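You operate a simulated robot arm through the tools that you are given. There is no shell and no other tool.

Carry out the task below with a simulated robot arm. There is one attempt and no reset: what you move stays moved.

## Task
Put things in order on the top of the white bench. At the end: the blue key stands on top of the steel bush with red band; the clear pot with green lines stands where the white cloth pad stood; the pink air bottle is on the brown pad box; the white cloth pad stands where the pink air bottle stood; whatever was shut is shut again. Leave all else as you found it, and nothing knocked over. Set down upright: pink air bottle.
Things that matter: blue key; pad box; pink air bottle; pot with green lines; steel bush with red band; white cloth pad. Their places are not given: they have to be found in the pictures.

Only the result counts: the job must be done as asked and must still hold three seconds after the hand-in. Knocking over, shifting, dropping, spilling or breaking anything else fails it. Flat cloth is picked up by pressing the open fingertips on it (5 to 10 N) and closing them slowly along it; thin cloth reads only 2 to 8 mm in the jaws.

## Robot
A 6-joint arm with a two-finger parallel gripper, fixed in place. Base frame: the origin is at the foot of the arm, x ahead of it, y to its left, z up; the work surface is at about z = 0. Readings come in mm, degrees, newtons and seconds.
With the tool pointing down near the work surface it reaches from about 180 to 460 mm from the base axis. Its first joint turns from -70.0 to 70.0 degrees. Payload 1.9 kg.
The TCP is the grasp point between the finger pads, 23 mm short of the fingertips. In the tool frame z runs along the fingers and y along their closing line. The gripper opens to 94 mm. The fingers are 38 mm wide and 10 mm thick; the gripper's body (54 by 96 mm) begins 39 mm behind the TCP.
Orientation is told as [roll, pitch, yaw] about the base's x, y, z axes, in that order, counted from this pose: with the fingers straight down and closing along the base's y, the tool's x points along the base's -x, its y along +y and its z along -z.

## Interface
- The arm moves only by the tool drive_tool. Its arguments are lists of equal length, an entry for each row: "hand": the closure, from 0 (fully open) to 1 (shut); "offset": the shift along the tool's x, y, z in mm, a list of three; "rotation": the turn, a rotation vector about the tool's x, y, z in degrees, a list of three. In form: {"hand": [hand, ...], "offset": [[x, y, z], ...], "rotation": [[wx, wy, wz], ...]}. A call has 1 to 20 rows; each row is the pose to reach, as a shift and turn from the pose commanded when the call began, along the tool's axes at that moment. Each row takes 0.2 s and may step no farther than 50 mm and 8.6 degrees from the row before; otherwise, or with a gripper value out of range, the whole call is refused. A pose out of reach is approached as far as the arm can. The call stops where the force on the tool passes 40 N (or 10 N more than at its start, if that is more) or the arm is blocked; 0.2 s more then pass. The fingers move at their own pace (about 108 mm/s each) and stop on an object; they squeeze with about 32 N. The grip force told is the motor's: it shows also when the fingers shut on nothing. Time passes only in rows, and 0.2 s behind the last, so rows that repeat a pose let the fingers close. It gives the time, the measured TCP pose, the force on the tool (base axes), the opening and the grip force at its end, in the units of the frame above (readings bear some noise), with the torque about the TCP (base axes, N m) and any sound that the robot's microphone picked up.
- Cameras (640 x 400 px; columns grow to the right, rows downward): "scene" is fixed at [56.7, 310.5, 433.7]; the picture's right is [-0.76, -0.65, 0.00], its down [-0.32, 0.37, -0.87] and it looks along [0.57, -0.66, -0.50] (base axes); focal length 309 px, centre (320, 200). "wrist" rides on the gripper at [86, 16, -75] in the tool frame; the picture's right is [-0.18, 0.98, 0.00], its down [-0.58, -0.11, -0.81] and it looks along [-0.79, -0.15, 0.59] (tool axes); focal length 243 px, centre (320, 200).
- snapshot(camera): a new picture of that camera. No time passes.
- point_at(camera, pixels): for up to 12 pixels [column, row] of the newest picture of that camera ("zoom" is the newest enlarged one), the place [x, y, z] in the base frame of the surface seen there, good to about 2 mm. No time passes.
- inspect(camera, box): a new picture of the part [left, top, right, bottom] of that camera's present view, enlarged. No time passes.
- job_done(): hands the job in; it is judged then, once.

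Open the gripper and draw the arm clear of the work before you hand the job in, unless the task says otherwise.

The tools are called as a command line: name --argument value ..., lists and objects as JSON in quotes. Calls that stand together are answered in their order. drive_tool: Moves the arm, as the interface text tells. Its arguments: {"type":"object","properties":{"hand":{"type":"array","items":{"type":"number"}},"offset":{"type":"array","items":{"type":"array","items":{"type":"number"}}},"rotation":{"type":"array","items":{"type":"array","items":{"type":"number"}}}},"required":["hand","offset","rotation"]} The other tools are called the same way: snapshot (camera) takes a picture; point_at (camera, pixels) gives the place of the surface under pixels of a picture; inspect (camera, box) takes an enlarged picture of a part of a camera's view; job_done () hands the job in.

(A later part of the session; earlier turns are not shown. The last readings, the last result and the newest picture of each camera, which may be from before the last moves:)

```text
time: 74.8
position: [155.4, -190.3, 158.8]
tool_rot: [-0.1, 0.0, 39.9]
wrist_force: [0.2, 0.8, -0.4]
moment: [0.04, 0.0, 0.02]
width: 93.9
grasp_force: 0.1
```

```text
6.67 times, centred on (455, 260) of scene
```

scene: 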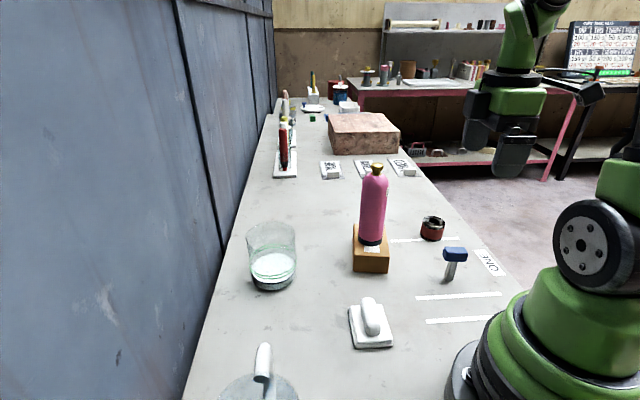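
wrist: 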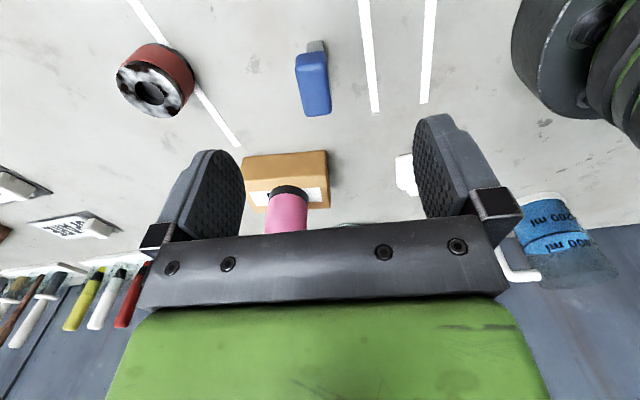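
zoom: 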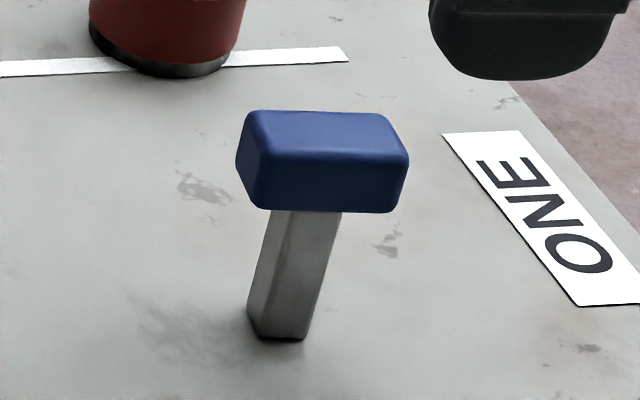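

The head's top face spans about x=-24…+12 and y≈-4.5 in the tool frame, turned 2.4° from it, with a width of 20 mm. I centre, align and descend to grip the head at z≈62.

drive_tool --hand '[0, 0, 0, 0, 0, 0, 0, 0, 0]' --offset '[[-3, -2.5, 0], [-5.7, -4.6, 0], [-5.7, -4.6, 15], [-5.7, -4.6, 35], [-5.7, -4.6, 55], [-5.7, -4.6, 75], [-5.7, -4.6, 88], [-5.7, -4.6, 96.5], [-5.7, -4.6, 96.5]]' --rotation '[[0, 0, 1.2], [0, 0, 2.4], [0, 0, 2.4], [0, 0, 2.4], [0, 0, 2.4], [0, 0, 2.4], [0, 0, 2.4], [0, 0, 2.4], [0, 0, 2.4]]'

snapshot --camera "wrist"

inspect --camera "wrist" --box '[230, 60, 430, 240]'

inspect --camera "scene" --box '[390, 180, 520, 300]'

```text
time: 76.8
position: [163.0, -191.0, 64.0]
tool_rot: [0.0, 0.0, 37.5]
wrist_force: [0.7, 0.4, 0.2]
moment: [0.03, 0.01, 0.04]
width: 93.8
grasp_force: 0.1
```

```text
taken
```

wrist: 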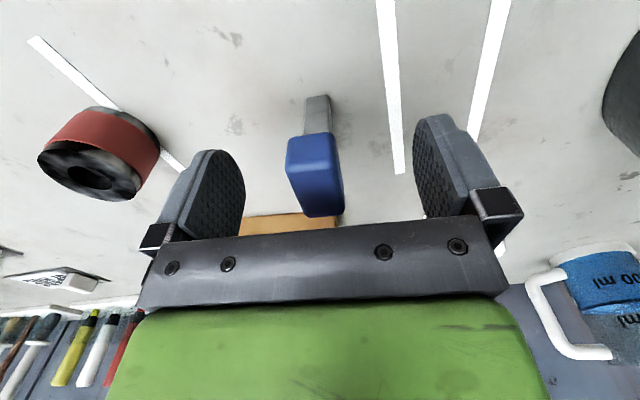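

```text
2.22 times, centred on (330, 150) of wrist
```

zoom: 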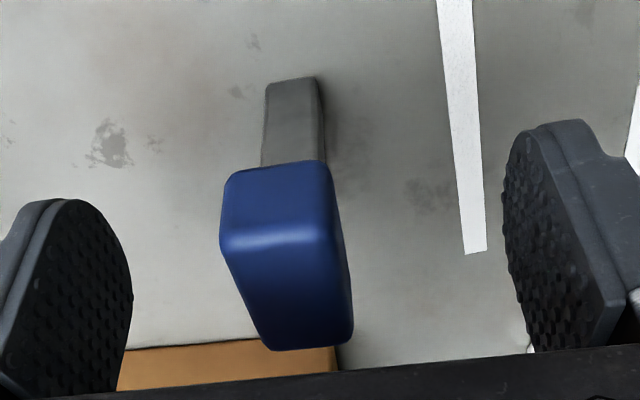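

```text
3.33 times, centred on (455, 240) of scene
```

zoom: 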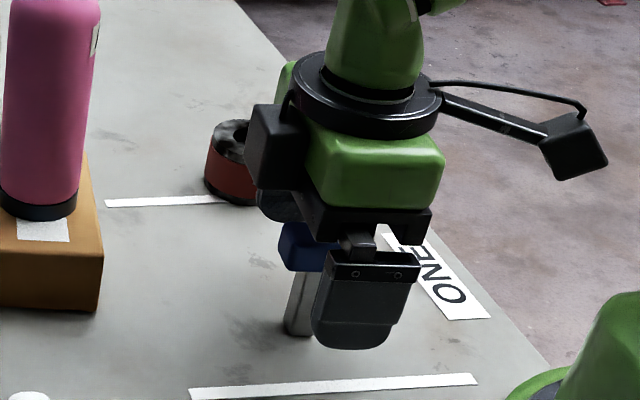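

The head is centred (x −18…+17, y≈0) and aligned. I close slowly on its short side.

drive_tool --hand '[0.4, 0.6, 0.7, 0.75, 0.8, 1, 1, 1]' --offset '[[0, 0, 1], [0, 0, 1], [0, 0, 1], [0, 0, 1], [0, 0, 1], [0, 0, 1], [0, 0, 1], [0, 0, 1]]' --rotation '[[0, 0, 0], [0, 0, 0], [0, 0, 0], [0, 0, 0], [0, 0, 0], [0, 0, 0], [0, 0, 0], [0, 0, 0]]'

snapshot --camera "wrist"

inspect --camera "scene" --box '[390, 180, 520, 300]'

```text
time: 78.6
position: [162.3, -189.0, 63.2]
tool_rot: [-0.1, -0.1, 37.6]
wrist_force: [0.1, -0.5, 0.3]
moment: [-0.01, -0.01, 0.05]
width: 21.4
grasp_force: 32.3
```

```text
taken
```

wrist: 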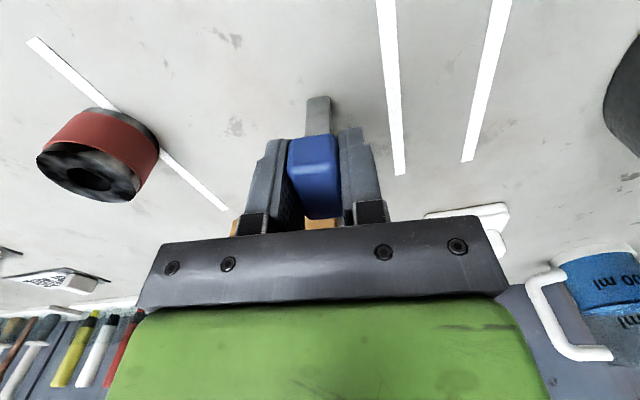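

```text
3.33 times, centred on (455, 240) of scene
```

zoom: 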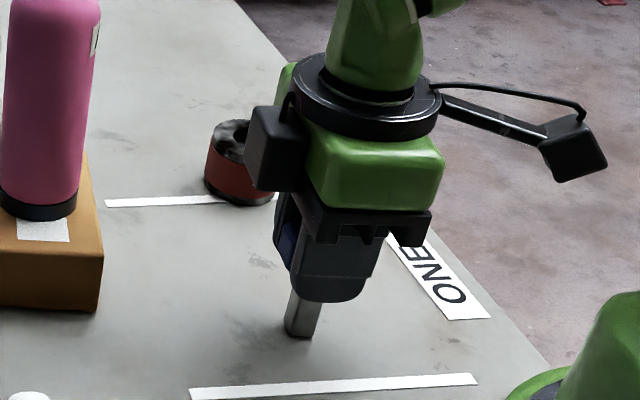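

The key is gripped at 21.4 mm (TCP z≈63 with its foot on the bench). I lift 62 mm and move partway toward the bush, stopping about 45 mm short so the bore stays visible beside the key.

drive_tool --hand '[1, 1, 1, 1, 1, 1, 1, 1, 1, 1, 1, 1, 1]' --offset '[[0, 0, -2], [0, 0, -8], [0, 0, -18], [0, 0, -30], [0, 0, -42], [0, 0, -54], [0, 0, -62], [0.5, -15, -62], [1, -35, -62], [1.5, -57, -62], [2, -78, -62], [3.1, -95, -62], [3.1, -95, -62]]' --rotation '[[0, 0, 0], [0, 0, 0], [0, 0, 0], [0, 0, 0], [0, 0, 0], [0, 0, 0], [0, 0, 0], [0, 0, 0], [0, 0, 0], [0, 0, 0], [0, 0, 0], [0, 0, 0], [0, 0, 0]]'

snapshot --camera "wrist"

inspect --camera "wrist" --box '[200, 60, 360, 220]'

snapshot --camera "scene"

```text
time: 81.4
position: [217.5, -267.7, 125.2]
tool_rot: [0.0, 0.0, 37.6]
wrist_force: [0.0, -1.4, -1.0]
moment: [0.02, -0.01, 0.02]
width: 21.2
grasp_force: 32.3
```

```text
taken
```

wrist: 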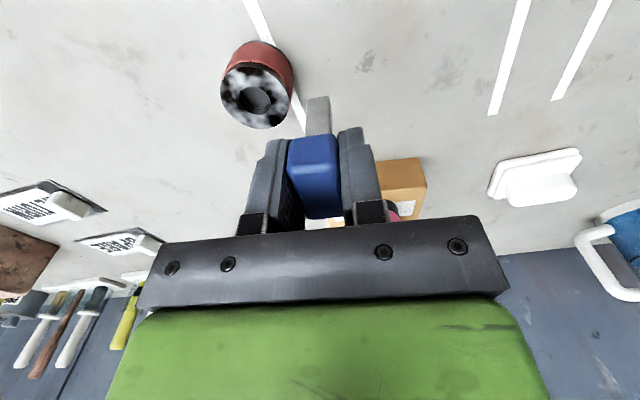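

```text
2.50 times, centred on (280, 140) of wrist
```

zoom: 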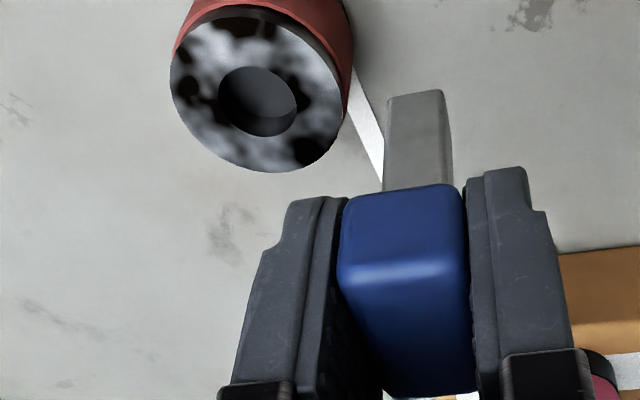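

```text
taken
```

scene: 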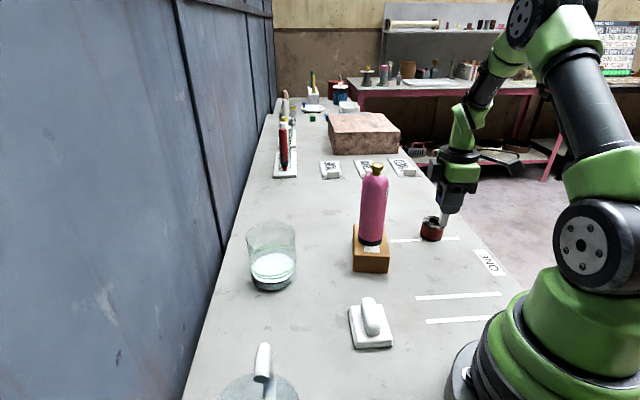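

Both the bore and the key's foot are visible. I magnify each for accurate measuring.

inspect --camera "wrist" --box '[215, 50, 305, 140]'

inspect --camera "wrist" --box '[290, 80, 350, 140]'

```text
4.44 times, centred on (260, 95) of wrist
```

zoom: 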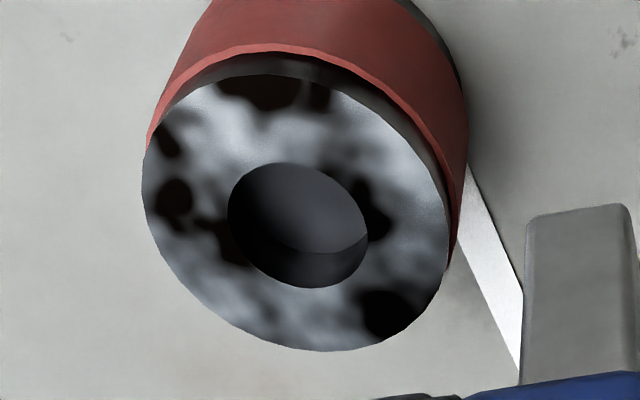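

```text
6.67 times, centred on (320, 110) of wrist
```

zoom: 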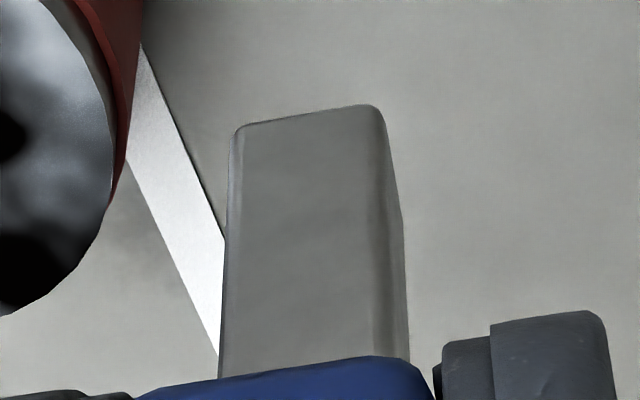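

I cross-check with surface points on the bush rim, bore edge and the key's foot.

point_at --camera "wrist" --pixels '[[240, 88], [270, 105], [255, 86], [255, 117], [221, 95], [288, 105], [250, 67], [262, 128], [317, 105], [308, 105], [327, 105], [255, 98]]'

inspect --camera "scene" --box '[410, 190, 490, 250]'

```text
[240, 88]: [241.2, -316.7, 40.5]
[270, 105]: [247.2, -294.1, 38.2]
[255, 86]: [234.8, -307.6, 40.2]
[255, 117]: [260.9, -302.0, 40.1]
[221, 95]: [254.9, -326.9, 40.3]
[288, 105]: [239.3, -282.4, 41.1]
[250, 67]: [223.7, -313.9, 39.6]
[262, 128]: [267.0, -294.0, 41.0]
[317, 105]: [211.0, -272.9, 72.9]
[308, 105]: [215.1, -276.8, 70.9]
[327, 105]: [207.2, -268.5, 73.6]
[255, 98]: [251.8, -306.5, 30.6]
```

```text
6.67 times, centred on (450, 220) of scene
```

zoom: 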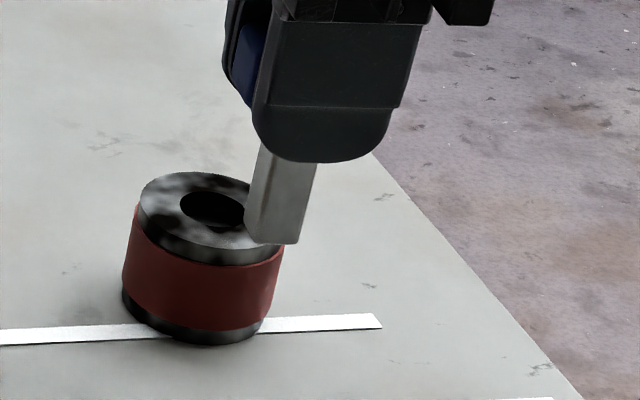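

The bush centre comes out at about (246.5,-304.3), i.e. tool (−1, −46.9) from here. I move over it and lower until the foot is about 6 mm above the bush top.

drive_tool --hand '[1, 1, 1, 1, 1, 1, 1, 1, 1]' --offset '[[-0.3, -8, 0], [-0.6, -20, 0], [-0.9, -33, 0], [-1.2, -43, 0], [-1.2, -46.9, 0], [-1.2, -46.9, 5], [-1.2, -46.9, 11], [-1.2, -46.9, 15], [-1.2, -46.9, 15]]' --rotation '[[0, 0, 0], [0, 0, 0], [0, 0, 0], [0, 0, 0], [0, 0, 0], [0, 0, 0], [0, 0, 0], [0, 0, 0], [0, 0, 0]]'

inspect --camera "wrist" --box '[270, 70, 370, 150]'

inspect --camera "scene" --box '[400, 190, 470, 250]'

```text
time: 83.4
position: [246.5, -303.3, 109.3]
tool_rot: [-0.1, 0.0, 37.6]
wrist_force: [-0.6, -0.2, -0.9]
moment: [-0.02, -0.01, 0.02]
width: 21.4
grasp_force: 32.2
```

```text
5.00 times, centred on (320, 110) of wrist
```

zoom: 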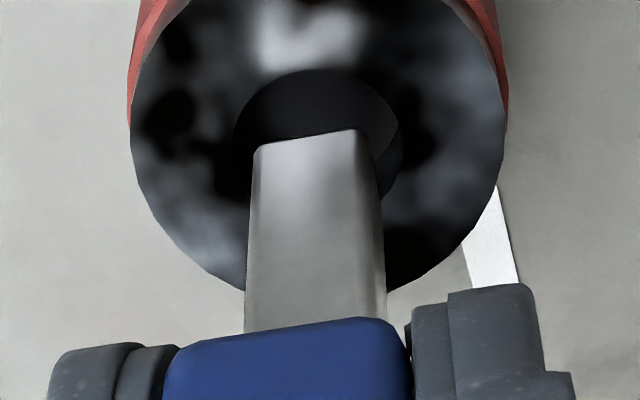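

```text
6.67 times, centred on (435, 220) of scene
```

zoom: 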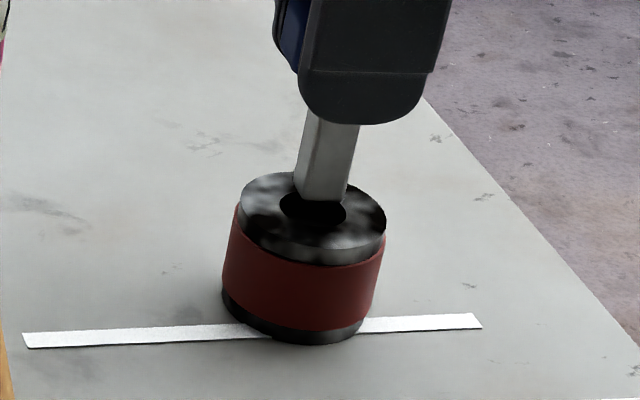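

The wrist view suggests the foot is about 1 mm off one way and the scene view the other way, so I magnify the scene view strongly for a better reading.

inspect --camera "scene" --box '[418, 208, 450, 228]'

inspect --camera "wrist" --box '[295, 75, 345, 115]'

```text
16.00 times, centred on (434, 218) of scene
```

zoom: 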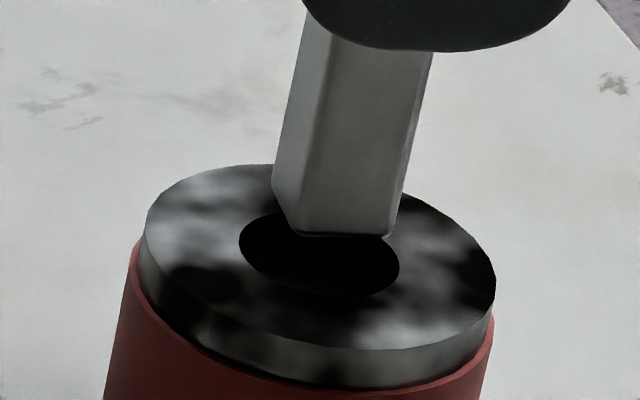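

```text
10.00 times, centred on (320, 95) of wrist
```

zoom: 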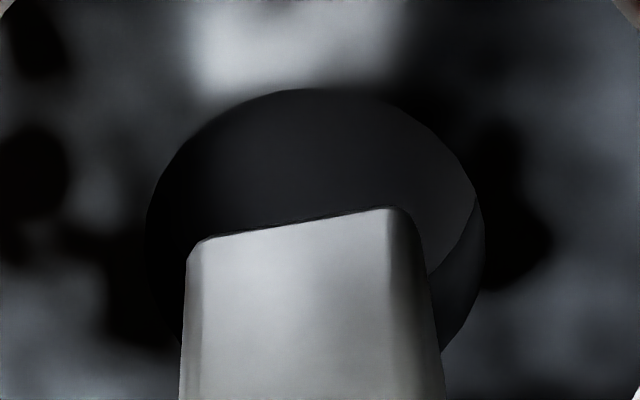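

Estimates bracket zero offset within about ±1 mm, and the bore has over 1 mm clearance at the foot's corners. I lower the foot to just above the bush top and look again.

drive_tool --hand '[1, 1, 1, 1, 1]' --offset '[[0, 0, 1.5], [0, 0, 3], [0, 0, 4], [0, 0, 4.6], [0, 0, 4.6]]' --rotation '[[0, 0, 0], [0, 0, 0], [0, 0, 0], [0, 0, 0], [0, 0, 0]]'

inspect --camera "scene" --box '[418, 208, 450, 228]'

inspect --camera "wrist" --box '[295, 75, 345, 115]'

```text
time: 84.6
position: [248.0, -304.1, 105.1]
tool_rot: [-0.2, 0.0, 37.4]
wrist_force: [0.5, 0.1, -0.3]
moment: [0.02, -0.03, -0.02]
width: 21.2
grasp_force: 32.1
```

```text
16.00 times, centred on (434, 218) of scene
```

zoom: 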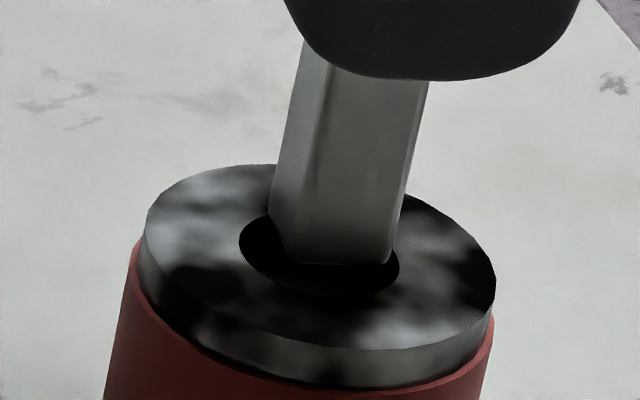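

```text
10.00 times, centred on (320, 95) of wrist
```

zoom: 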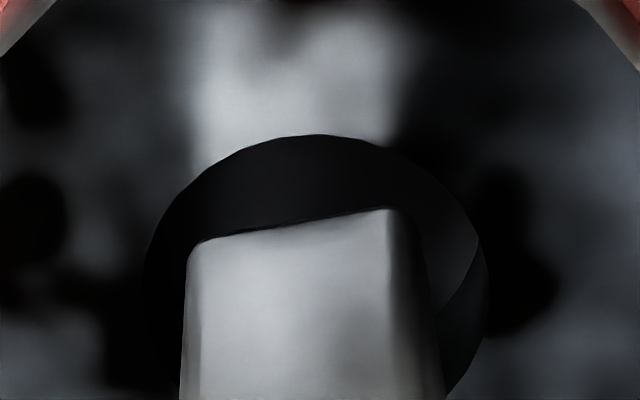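

The foot's outline lies inside the bore's edge in both views. I descend in half-millimetre steps, checking the force.

drive_tool --hand '[1, 1, 1, 1]' --offset '[[-0.2, 0.2, 0.5], [-0.2, 0.2, 1.0], [-0.2, 0.2, 1.5], [-0.2, 0.2, 1.5]]' --rotation '[[0, 0, 0], [0, 0, 0], [0, 0, 0], [0, 0, 0]]'

```text
time: 85.6
position: [248.2, -302.9, 103.9]
tool_rot: [-0.1, 0.0, 37.6]
wrist_force: [0.7, -0.3, -1.2]
moment: [-0.01, 0.0, 0.01]
width: 21.2
grasp_force: 32.1
```

Still free (−1.2 N) at TCP z≈104. I go on another 1.5 mm in small steps.

drive_tool --hand '[1, 1, 1, 1]' --offset '[[0, 0, 0.5], [0, 0, 1.0], [0, 0, 1.5], [0, 0, 1.5]]' --rotation '[[0, 0, 0], [0, 0, 0], [0, 0, 0], [0, 0, 0]]'

inspect --camera "scene" --box '[418, 208, 450, 228]'

inspect --camera "wrist" --box '[295, 75, 345, 115]'

```text
time: 86.6
position: [249.0, -304.0, 102.9]
tool_rot: [-0.1, 0.0, 37.6]
wrist_force: [-2.7, 1.0, 14.7]
moment: [0.05, 0.2, 0.0]
width: 21.5
grasp_force: 32.3
```

```text
16.00 times, centred on (434, 218) of scene
```

zoom: 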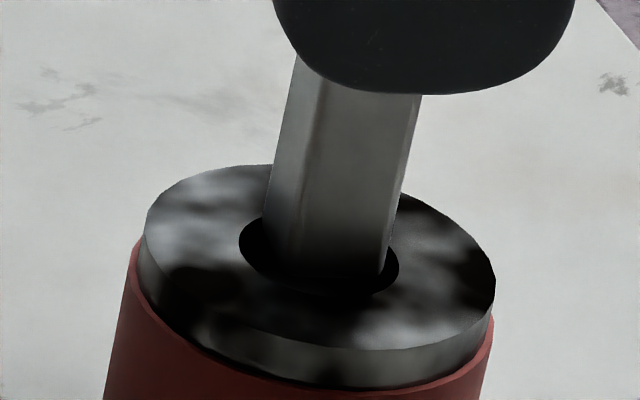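

```text
10.00 times, centred on (320, 95) of wrist
```

zoom: 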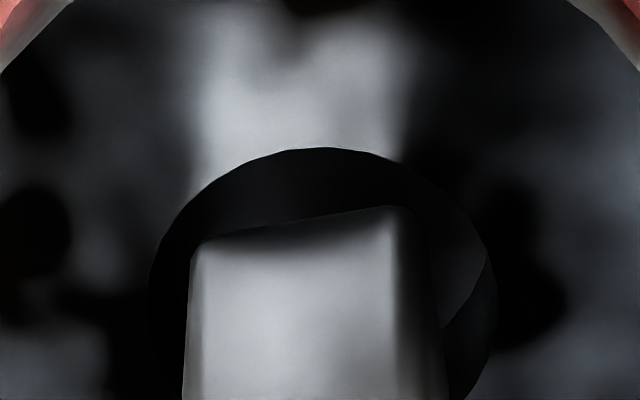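

Contact of 14.7 N at foot height ≈40, so a corner touches the bush rim; both views suggest the foot sits about 0.5–1.5 mm toward tool −y. I raise 1.5 mm, shift (+0.2, +0.9), and come down again.

drive_tool --hand '[1, 1, 1, 1, 1, 1]' --offset '[[0, 0, -1.5], [0.2, 0.9, -1.5], [0.2, 0.9, -1], [0.2, 0.9, -0.5], [0.2, 0.9, 0], [0.2, 0.9, 0]]' --rotation '[[0, 0, 0], [0, 0, 0], [0, 0, 0], [0, 0, 0], [0, 0, 0], [0, 0, 0]]'

```text
time: 88.0
position: [247.6, -302.3, 102.5]
tool_rot: [-0.1, 0.0, 37.5]
wrist_force: [0.1, 2.2, 11.4]
moment: [0.2, -0.02, -0.04]
width: 21.3
grasp_force: 32.1
```

Still touching at 11.4 N; the moment hints the contact is now on the other (+y, −x) corner. I take a second reading at the same pose to average out noise.

drive_tool --hand '[1, 1]' --offset '[[0, 0, 0.2], [0, 0, 0.2]]' --rotation '[[0, 0, 0], [0, 0, 0]]'

inspect --camera "scene" --box '[418, 208, 450, 228]'

inspect --camera "wrist" --box '[295, 75, 345, 115]'

```text
time: 88.6
position: [247.1, -303.5, 102.4]
tool_rot: [-0.2, 0.0, 37.6]
wrist_force: [1.2, 2.7, 17.6]
moment: [0.17, -0.06, -0.02]
width: 21.7
grasp_force: 32.0
```

```text
16.00 times, centred on (434, 218) of scene
```

zoom: 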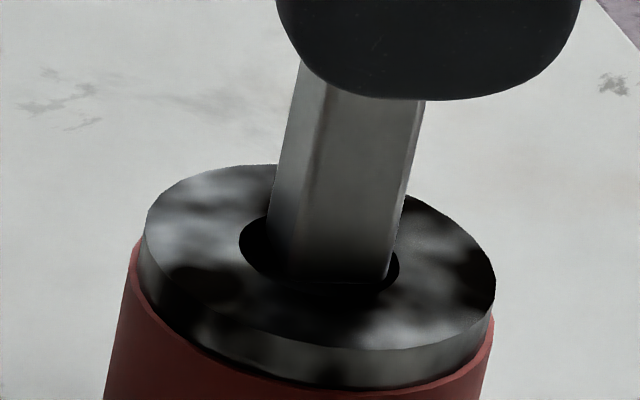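

```text
10.00 times, centred on (320, 95) of wrist
```

zoom: 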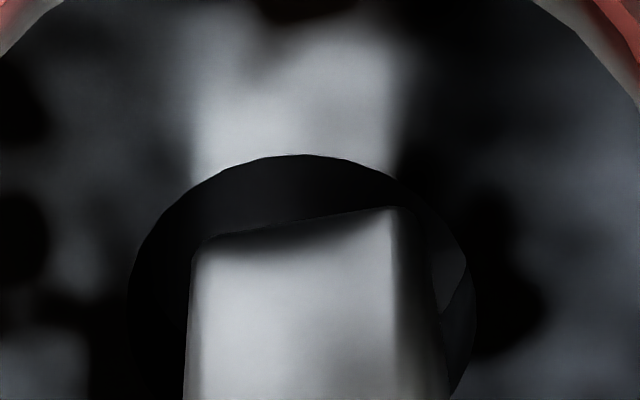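

Second reading puts the contact pressure close to the foot's centre, which would fit a flat rest rather than one corner. I repeat the reading a few times for certainty.

drive_tool --hand '[1]' --offset '[[0, 0, 0]]' --rotation '[[0, 0, 0]]'

drive_tool --hand '[1]' --offset '[[0, 0, 0]]' --rotation '[[0, 0, 0]]'

drive_tool --hand '[1]' --offset '[[0, 0, 0]]' --rotation '[[0, 0, 0]]'

```text
time: 89.0
position: [246.3, -303.3, 101.1]
tool_rot: [-0.2, 0.0, 37.6]
wrist_force: [1.8, 0.5, 19.7]
moment: [0.08, -0.08, -0.01]
width: 21.3
grasp_force: 31.9
```

```text
time: 89.4
position: [246.0, -303.4, 102.7]
tool_rot: [-0.2, 0.0, 37.6]
wrist_force: [1.3, 0.6, 21.5]
moment: [0.03, -0.05, 0.0]
width: 21.2
grasp_force: 32.6
```

```text
time: 89.8
position: [246.4, -303.1, 102.5]
tool_rot: [-0.1, 0.0, 37.6]
wrist_force: [0.0, 0.2, 22.9]
moment: [0.01, -0.02, 0.01]
width: 21.4
grasp_force: 32.1
```

The moments vanish while the force stays at 23 N, so the foot is resting evenly at z≈40. To find out whether it would drop into the bore, I unload to a light contact and probe small sideways shifts.

drive_tool --hand '[1, 1]' --offset '[[0, 0, -0.6], [0, 0, -0.6]]' --rotation '[[0, 0, 0], [0, 0, 0]]'

drive_tool --hand '[1, 1]' --offset '[[-0.8, 0, 0], [-0.8, 0, 0]]' --rotation '[[0, 0, 0], [0, 0, 0]]'

drive_tool --hand '[1, 1]' --offset '[[-0.8, 0, 0], [-0.8, 0, 0]]' --rotation '[[0, 0, 0], [0, 0, 0]]'

```text
time: 90.4
position: [247.2, -302.9, 102.5]
tool_rot: [-0.1, 0.0, 37.6]
wrist_force: [1.8, -4.2, 11.7]
moment: [-0.25, -0.09, 0.03]
width: 21.5
grasp_force: 32.3
```

```text
time: 91.0
position: [246.8, -302.3, 102.0]
tool_rot: [0.0, 0.0, 37.4]
wrist_force: [-2.5, -0.7, 6.7]
moment: [-0.06, 0.2, -0.01]
width: 21.6
grasp_force: 31.9
```

```text
time: 91.6
position: [247.8, -301.4, 101.9]
tool_rot: [0.1, 0.1, 37.6]
wrist_force: [-0.8, -0.5, 1.0]
moment: [0.03, 0.08, -0.03]
width: 21.5
grasp_force: 31.3
```

The force fell to 1 N after shifting −1.6 in x. I lower 0.7 mm here to see whether the foot now goes down freely.

drive_tool --hand '[1, 1, 1]' --offset '[[0, 0, 0.4], [0, 0, 0.7], [0, 0, 0.7]]' --rotation '[[0, 0, 0], [0, 0, 0], [0, 0, 0]]'

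drive_tool --hand '[1]' --offset '[[0, 0, 0]]' --rotation '[[0, 0, 0]]'

```text
time: 92.4
position: [248.5, -301.9, 101.5]
tool_rot: [-0.2, -0.1, 37.6]
wrist_force: [-0.1, 2.5, 11.6]
moment: [0.19, 0.1, 0.0]
width: 21.3
grasp_force: 31.9
```

```text
time: 92.8
position: [248.1, -301.5, 101.4]
tool_rot: [-0.2, 0.0, 37.6]
wrist_force: [1.8, 1.9, 13.8]
moment: [0.14, 0.0, 0.0]
width: 21.4
grasp_force: 32.2
```

Still firm contact at the same height. I probe two more spots, (+1.0,+0.9) and then (+0.6,+1.7), with a lift between.

drive_tool --hand '[1, 1, 1, 1, 1]' --offset '[[0, 0, -1.2], [2.4, 0, -1.2], [2.4, 0, -0.6], [2.4, 0, 0], [2.4, 0, 0]]' --rotation '[[0, 0, 0], [0, 0, 0], [0, 0, 0], [0, 0, 0], [0, 0, 0]]'

drive_tool --hand '[1]' --offset '[[0, 0, 0]]' --rotation '[[0, 0, 0]]'

drive_tool --hand '[1, 1, 1, 1, 1]' --offset '[[0, 0, -1.2], [-0.4, 0.8, -1.2], [-0.4, 0.8, -0.6], [-0.4, 0.8, 0], [-0.4, 0.8, 0]]' --rotation '[[0, 0, 0], [0, 0, 0], [0, 0, 0], [0, 0, 0], [0, 0, 0]]'

drive_tool --hand '[1]' --offset '[[0, 0, 0]]' --rotation '[[0, 0, 0]]'

```text
time: 94.0
position: [247.3, -302.6, 100.6]
tool_rot: [-0.1, 0.0, 37.5]
wrist_force: [-2.8, 1.9, 8.9]
moment: [0.03, 0.21, -0.04]
width: 21.5
grasp_force: 31.4
```

```text
time: 94.4
position: [246.7, -303.5, 101.1]
tool_rot: [-0.2, 0.0, 37.5]
wrist_force: [-2.8, 0.2, 10.9]
moment: [0.04, 0.15, 0.01]
width: 21.4
grasp_force: 31.9
```

```text
time: 95.6
position: [246.2, -302.7, 101.6]
tool_rot: [0.0, -0.1, 37.5]
wrist_force: [-1.2, 2.7, 9.3]
moment: [0.2, 0.1, -0.05]
width: 21.6
grasp_force: 32.0
```

```text
time: 96.0
position: [245.7, -303.1, 101.8]
tool_rot: [-0.1, 0.0, 37.5]
wrist_force: [-1.3, 2.2, 11.2]
moment: [0.13, 0.05, 0.01]
width: 21.6
grasp_force: 31.8
```

All probes meet the same surface. I take fresh pictures to see whether the key shifted in the grip or the foot is inside the bore.

snapshot --camera "wrist"

inspect --camera "scene" --box '[418, 200, 454, 232]'

inspect --camera "wrist" --box '[270, 70, 370, 150]'

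```text
taken
```

wrist: 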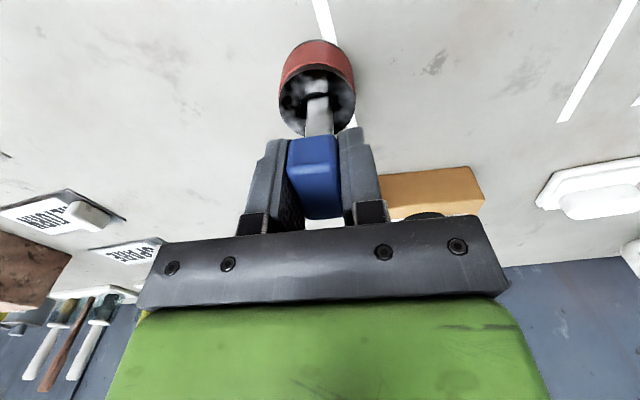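

```text
12.50 times, centred on (436, 216) of scene
```

zoom: 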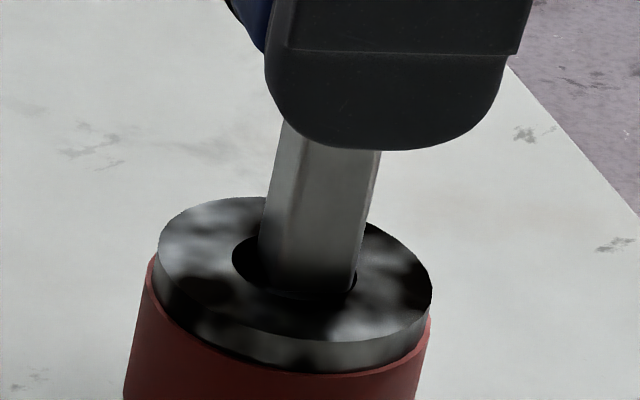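

```text
5.00 times, centred on (320, 110) of wrist
```

zoom: 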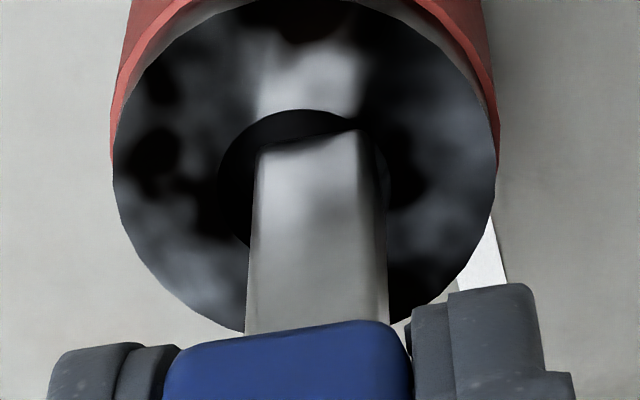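

At contact the foot and bore lie in one plane, and the wrist view shows the foot now about 2 mm too far to +y here, so the best place is near (+0.8, 0) from the first contact. I lift, shift (+0.2,−1.7) and probe again.

drive_tool --hand '[1, 1, 1, 1, 1]' --offset '[[0, 0, -1.2], [0.2, -1.7, -1.2], [0.2, -1.7, -0.6], [0.2, -1.7, 0], [0.2, -1.7, 0]]' --rotation '[[0, 0, 0], [0, 0, 0], [0, 0, 0], [0, 0, 0], [0, 0, 0]]'

drive_tool --hand '[1]' --offset '[[0, 0, 0]]' --rotation '[[0, 0, 0]]'

inspect --camera "wrist" --box '[295, 75, 345, 115]'

inspect --camera "scene" --box '[418, 208, 450, 228]'

```text
time: 97.2
position: [247.3, -304.7, 101.5]
tool_rot: [-0.2, 0.0, 37.5]
wrist_force: [-0.5, 3.1, 9.8]
moment: [0.15, 0.13, 0.0]
width: 21.4
grasp_force: 31.8
```

```text
time: 97.6
position: [247.3, -304.6, 102.1]
tool_rot: [-0.1, 0.0, 37.6]
wrist_force: [0.2, 2.7, 11.0]
moment: [0.16, 0.03, -0.01]
width: 21.5
grasp_force: 31.8
```

```text
10.00 times, centred on (320, 95) of wrist
```

zoom: 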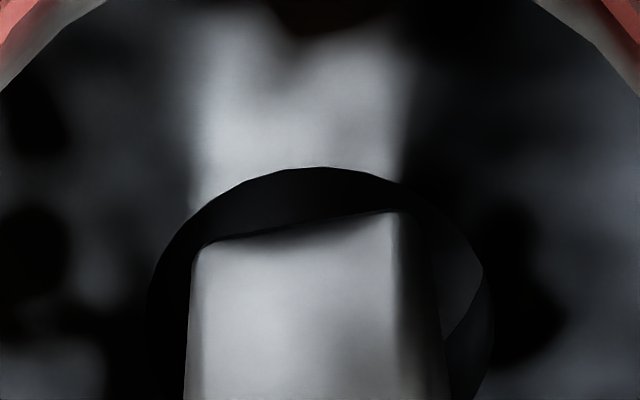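

```text
16.00 times, centred on (434, 218) of scene
```

zoom: 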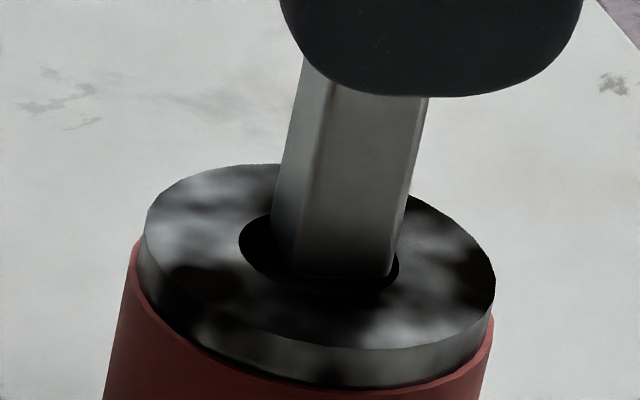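

The foot is centred over the bore within about 0.6 mm and still rests at the bush-top height, so the bush is solid there and the key can stand on top. I unload by 0.4 mm before releasing.

drive_tool --hand '[1, 1, 1]' --offset '[[0, -0.3, -0.4], [0, -0.3, -0.4], [0, -0.3, -0.4]]' --rotation '[[0, 0, 0], [0, 0, 0], [0, 0, 0]]'

```text
time: 98.4
position: [247.3, -304.8, 102.0]
tool_rot: [-0.1, 0.1, 37.6]
wrist_force: [-0.6, 0.2, 1.8]
moment: [-0.04, -0.06, 0.01]
width: 21.1
grasp_force: 31.9
```

The load is 1.8 N. I open the fingers just slightly and check that the key stays upright.

drive_tool --hand '[0.775, 0.77, 0.765, 0.76, 0.75, 0.74, 0.73]' --offset '[[0, 0, 0], [0, 0, 0], [0, 0, 0], [0, 0, 0], [0, 0, 0], [0, 0, 0], [0, 0, 0]]' --rotation '[[0, 0, 0], [0, 0, 0], [0, 0, 0], [0, 0, 0], [0, 0, 0], [0, 0, 0], [0, 0, 0]]'

inspect --camera "wrist" --box '[240, 70, 400, 230]'

inspect --camera "scene" --box '[405, 180, 475, 250]'

```text
time: 100.0
position: [246.1, -303.7, 102.9]
tool_rot: [-0.1, 0.0, 37.6]
wrist_force: [0.4, 0.5, 1.1]
moment: [-0.02, 0.01, -0.01]
width: 25.4
grasp_force: 0.1
```

```text
2.50 times, centred on (320, 150) of wrist
```

zoom: 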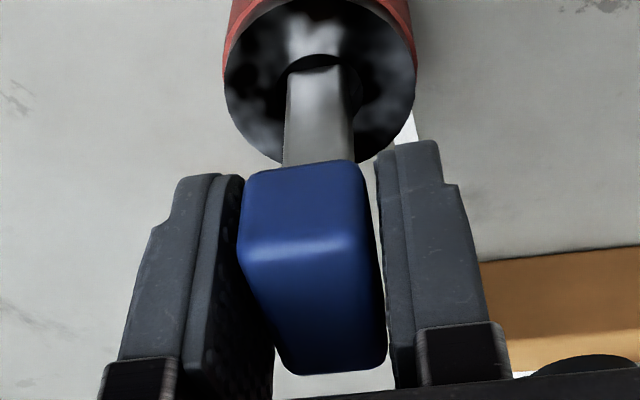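

```text
5.71 times, centred on (440, 215) of scene
```

zoom: 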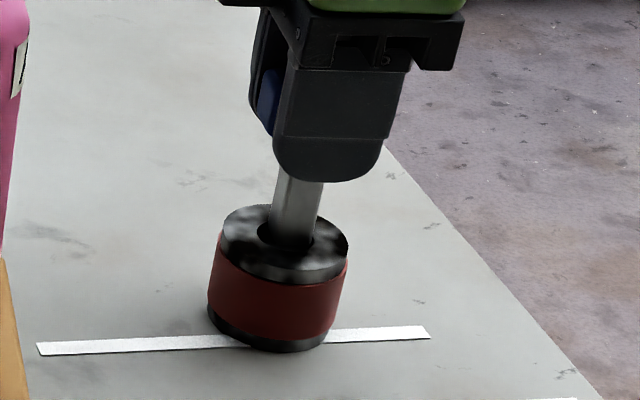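

The key still stands upright between the loosened fingers. I open fully and slowly.

drive_tool --hand '[0.7, 0.66, 0.6, 0.5, 0.4, 0.3, 0.3]' --offset '[[0, 0, 0], [0, 0, 0], [0, 0, 0], [0, 0, 0], [0, 0, 0], [0, 0, 0], [0, 0, 0]]' --rotation '[[0, 0, 0], [0, 0, 0], [0, 0, 0], [0, 0, 0], [0, 0, 0], [0, 0, 0], [0, 0, 0]]'

inspect --camera "wrist" --box '[240, 70, 400, 230]'

inspect --camera "scene" --box '[405, 180, 475, 250]'

```text
time: 101.6
position: [246.6, -304.5, 101.5]
tool_rot: [0.0, 0.0, 37.6]
wrist_force: [-0.2, -0.5, -0.9]
moment: [0.03, 0.01, 0.01]
width: 65.9
grasp_force: 0.0
```

```text
2.50 times, centred on (320, 150) of wrist
```

zoom: 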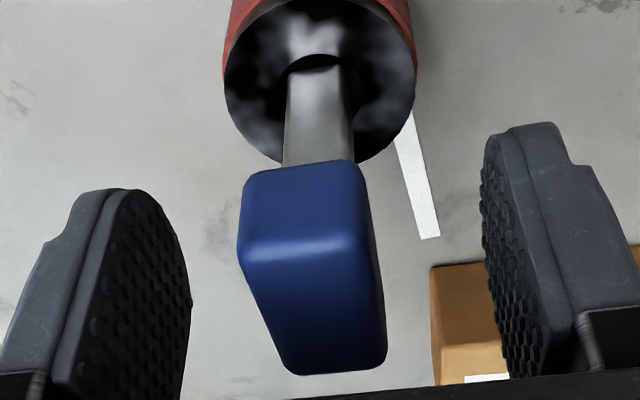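

```text
5.71 times, centred on (440, 215) of scene
```

zoom: 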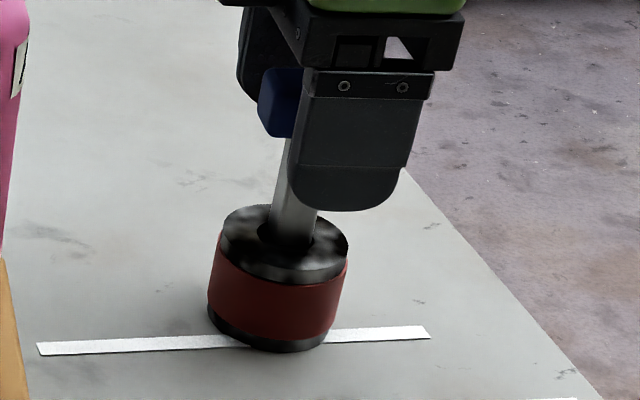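

The key stands free on the bush. I rise straight up well clear of it.

drive_tool --hand '[0.3, 0.3, 0.3, 0.3, 0.3, 0.3, 0.3, 0.3, 0.3, 0.2, 0, 0]' --offset '[[0, 0, -3], [0, 0, -9], [0, 0, -17], [0, 0, -26], [0, 0, -36], [0, 0, -48], [0, 0, -62], [0, 0, -80], [0, 0, -100], [0, 0, -125], [0, 0, -150], [0, 0, -170]]' --rotation '[[0, 0, 0], [0, 0, 0], [0, 0, 0], [0, 0, 0], [0, 0, 0], [0, 0, 0], [0, 0, 0], [0, 0, 0], [0, 0, 0], [0, 0, 0], [0, 0, 0], [0, 0, 0]]'

snapshot --camera "scene"

snapshot --camera "wrist"

inspect --camera "scene" --box '[405, 180, 475, 250]'

```text
time: 104.2
position: [245.9, -303.8, 271.8]
tool_rot: [0.0, -0.1, 37.5]
wrist_force: [-0.3, -0.5, 0.3]
moment: [0.01, -0.02, -0.02]
width: 94.1
grasp_force: 0.0
```

```text
taken
```

scene: 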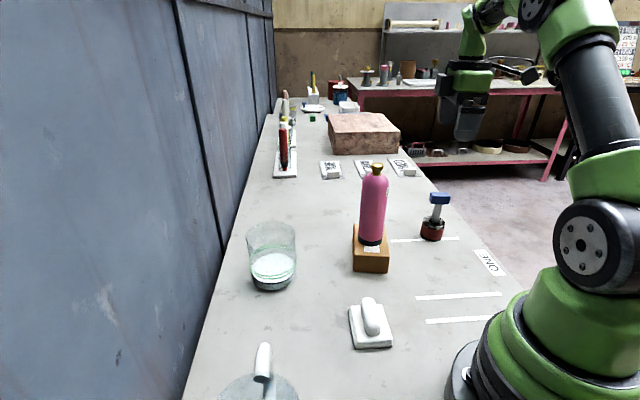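

```text
taken
```

wrist: 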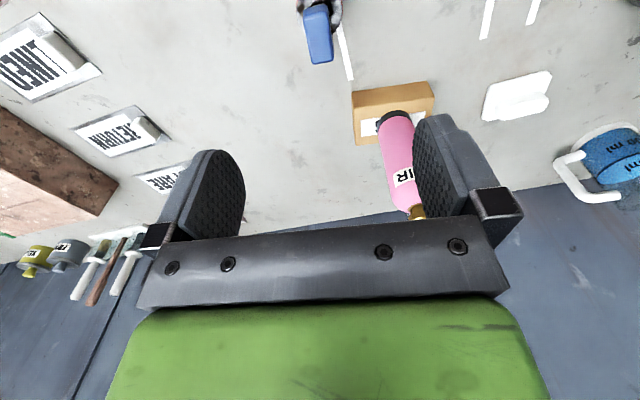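

```text
5.71 times, centred on (440, 215) of scene
```

zoom: 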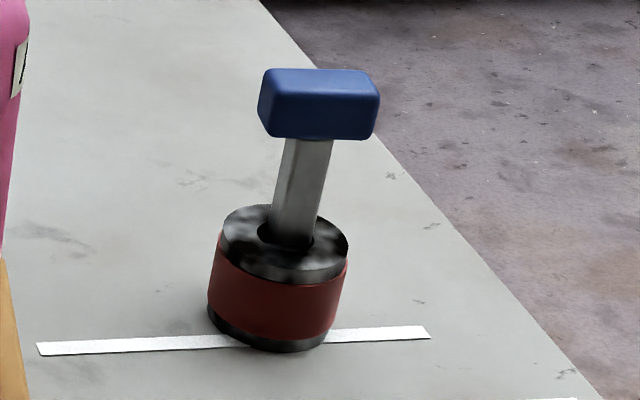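

The key stands upright on the bush, the bottle on the box, and the pot and pad are placed. I verify the pad's and pot's places with surface points.

inspect --camera "scene" --box '[335, 285, 415, 365]'

point_at --camera "zoom" --pixels '[[215, 120], [338, 108], [395, 268], [245, 285], [285, 80], [310, 230], [300, 150], [240, 200], [370, 200]]'

point_at --camera "scene" --pixels '[[272, 266], [260, 270], [285, 268], [272, 285], [255, 280], [290, 280], [250, 250], [293, 250], [271, 225], [432, 232], [438, 205], [370, 235]]'

```text
5.00 times, centred on (375, 325) of scene
```

zoom: 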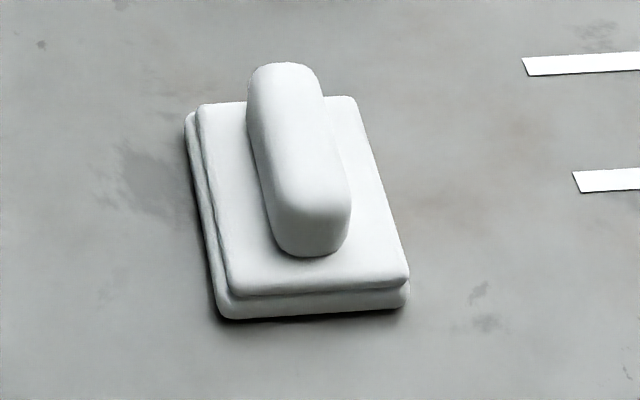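

```text
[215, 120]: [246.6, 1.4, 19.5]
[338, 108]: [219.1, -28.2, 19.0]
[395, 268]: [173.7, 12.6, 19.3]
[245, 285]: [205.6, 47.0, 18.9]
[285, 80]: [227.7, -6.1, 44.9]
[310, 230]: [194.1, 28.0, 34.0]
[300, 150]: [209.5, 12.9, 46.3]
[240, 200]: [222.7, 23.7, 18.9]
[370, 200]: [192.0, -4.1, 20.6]
```

```text
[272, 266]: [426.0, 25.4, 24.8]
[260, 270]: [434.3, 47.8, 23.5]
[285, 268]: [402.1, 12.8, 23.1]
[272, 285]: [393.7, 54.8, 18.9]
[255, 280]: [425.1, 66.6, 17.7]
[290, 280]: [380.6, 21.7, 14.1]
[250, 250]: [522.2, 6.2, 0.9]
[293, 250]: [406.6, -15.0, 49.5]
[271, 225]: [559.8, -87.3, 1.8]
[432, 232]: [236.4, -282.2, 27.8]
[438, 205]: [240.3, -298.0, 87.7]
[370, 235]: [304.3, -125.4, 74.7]
```

The pad's centre is now about (211.6,8) versus the bottle's old spot (217.8,6.6), and the pot is at about (424,25) versus the pad's old centre (418,28.8), so both are off by 6–7 mm. I refine them, first travelling high back over the pad at my earlier release point with yaw 135.

drive_tool --hand '[0, 0, 0, 0, 0, 0, 0, 0, 0, 0, 0, 0, 0, 0, 0]' --offset '[[-11, 17, 0], [-23, 36, 0], [-35, 55, 0], [-47, 74, 0], [-59, 93, 0], [-71, 112, 0], [-83, 131, 0], [-95, 150, 0], [-107, 169, 0], [-119, 188, 0], [-131, 207, 0], [-143, 226, 0], [-155, 245, 0], [-167.3, 263.6, 0], [-167.3, 263.6, 0]]' --rotation '[[0, 0, -7], [0, 0, -14], [0, 0, -21], [0, 0, -28], [0, 0, -35], [0, 0, -42], [0, 0, -49], [0, 0, -56], [0, 0, -63], [0, 0, -70], [0, 0, -77], [0, 0, -84], [0, 0, -91], [0, 0, -97.6], [0, 0, -97.6]]'

snapshot --camera "wrist"

snapshot --camera "scene"

```text
time: 107.4
position: [217.6, 6.4, 272.0]
tool_rot: [0.0, 0.1, 135.1]
wrist_force: [-0.8, 0.0, -0.4]
moment: [-0.01, 0.01, 0.02]
width: 94.1
grasp_force: 0.0
```

```text
taken
```

wrist: 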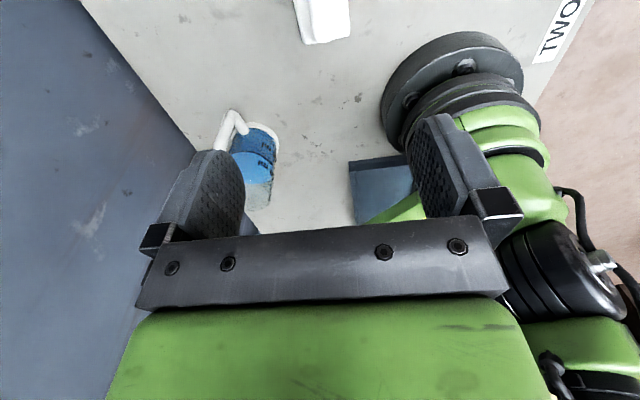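

```text
taken
```

scene: 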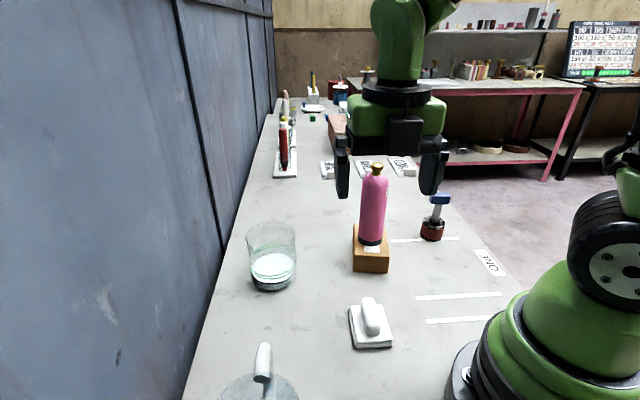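

I descend to z≈130 over the pad to check where it lies relative to the tool.

drive_tool --hand '[0, 0, 0, 0, 0, 0, 0]' --offset '[[0, 0, 20], [0, 0, 45], [0, 0, 75], [0, 0, 105], [0, 0, 130], [0, 0, 142], [0, 0, 142]]' --rotation '[[0, 0, 0], [0, 0, 0], [0, 0, 0], [0, 0, 0], [0, 0, 0], [0, 0, 0], [0, 0, 0]]'

snapshot --camera "wrist"

inspect --camera "wrist" --box '[240, 0, 400, 140]'

```text
time: 109.0
position: [219.1, 5.8, 129.4]
tool_rot: [0.0, 0.1, 135.0]
wrist_force: [0.2, -0.5, -0.4]
moment: [0.03, 0.04, 0.0]
width: 93.8
grasp_force: 0.1
```

```text
taken
```

wrist: 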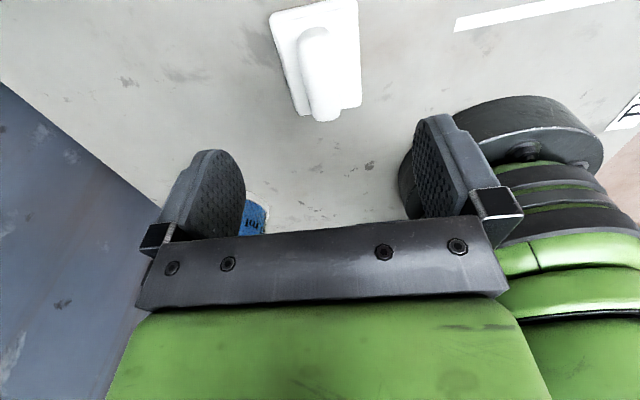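

```text
2.86 times, centred on (320, 70) of wrist
```

zoom: 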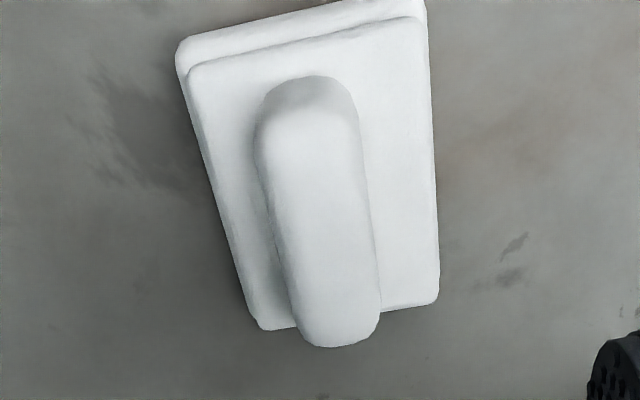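

I query the pad's corner points from this wrist view to compare with the scene estimate.

point_at --camera "zoom" --pixels '[[200, 85], [415, 35], [425, 285], [270, 312], [310, 85], [340, 335], [325, 200], [230, 180], [410, 160]]'

```text
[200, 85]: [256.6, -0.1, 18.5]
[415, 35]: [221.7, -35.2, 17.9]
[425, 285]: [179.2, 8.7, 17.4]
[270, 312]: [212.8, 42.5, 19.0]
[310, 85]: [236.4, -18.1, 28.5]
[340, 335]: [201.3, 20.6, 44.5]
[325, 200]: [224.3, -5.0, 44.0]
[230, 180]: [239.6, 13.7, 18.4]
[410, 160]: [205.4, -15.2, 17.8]
```

The two cameras bracket the pad's centre around (215–217,5–8), within about 2–3 mm of the bottle's old spot, so the pad can stay. I compare the pot against the pad's original outline in the same (scene) camera to cancel camera bias.

inspect --camera "scene" --box '[235, 210, 311, 300]'

inspect --camera "scene" --box '[335, 150, 415, 280]'

```text
4.44 times, centred on (273, 255) of scene
```

zoom: 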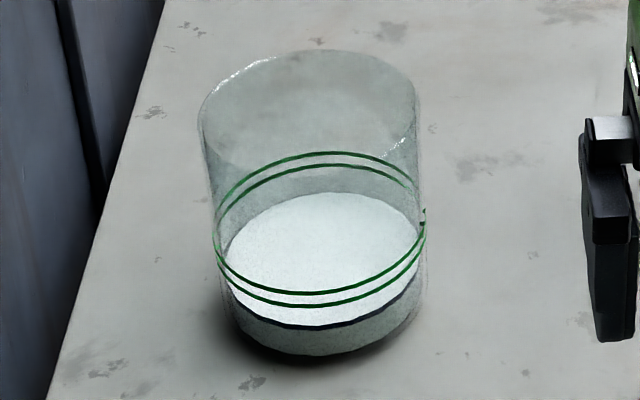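

```text
3.08 times, centred on (375, 215) of scene
```

zoom: 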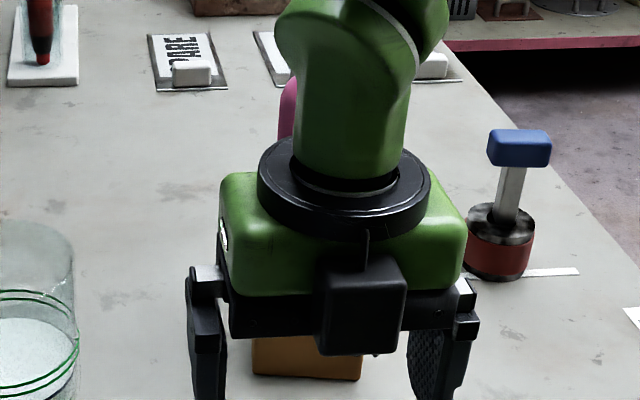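

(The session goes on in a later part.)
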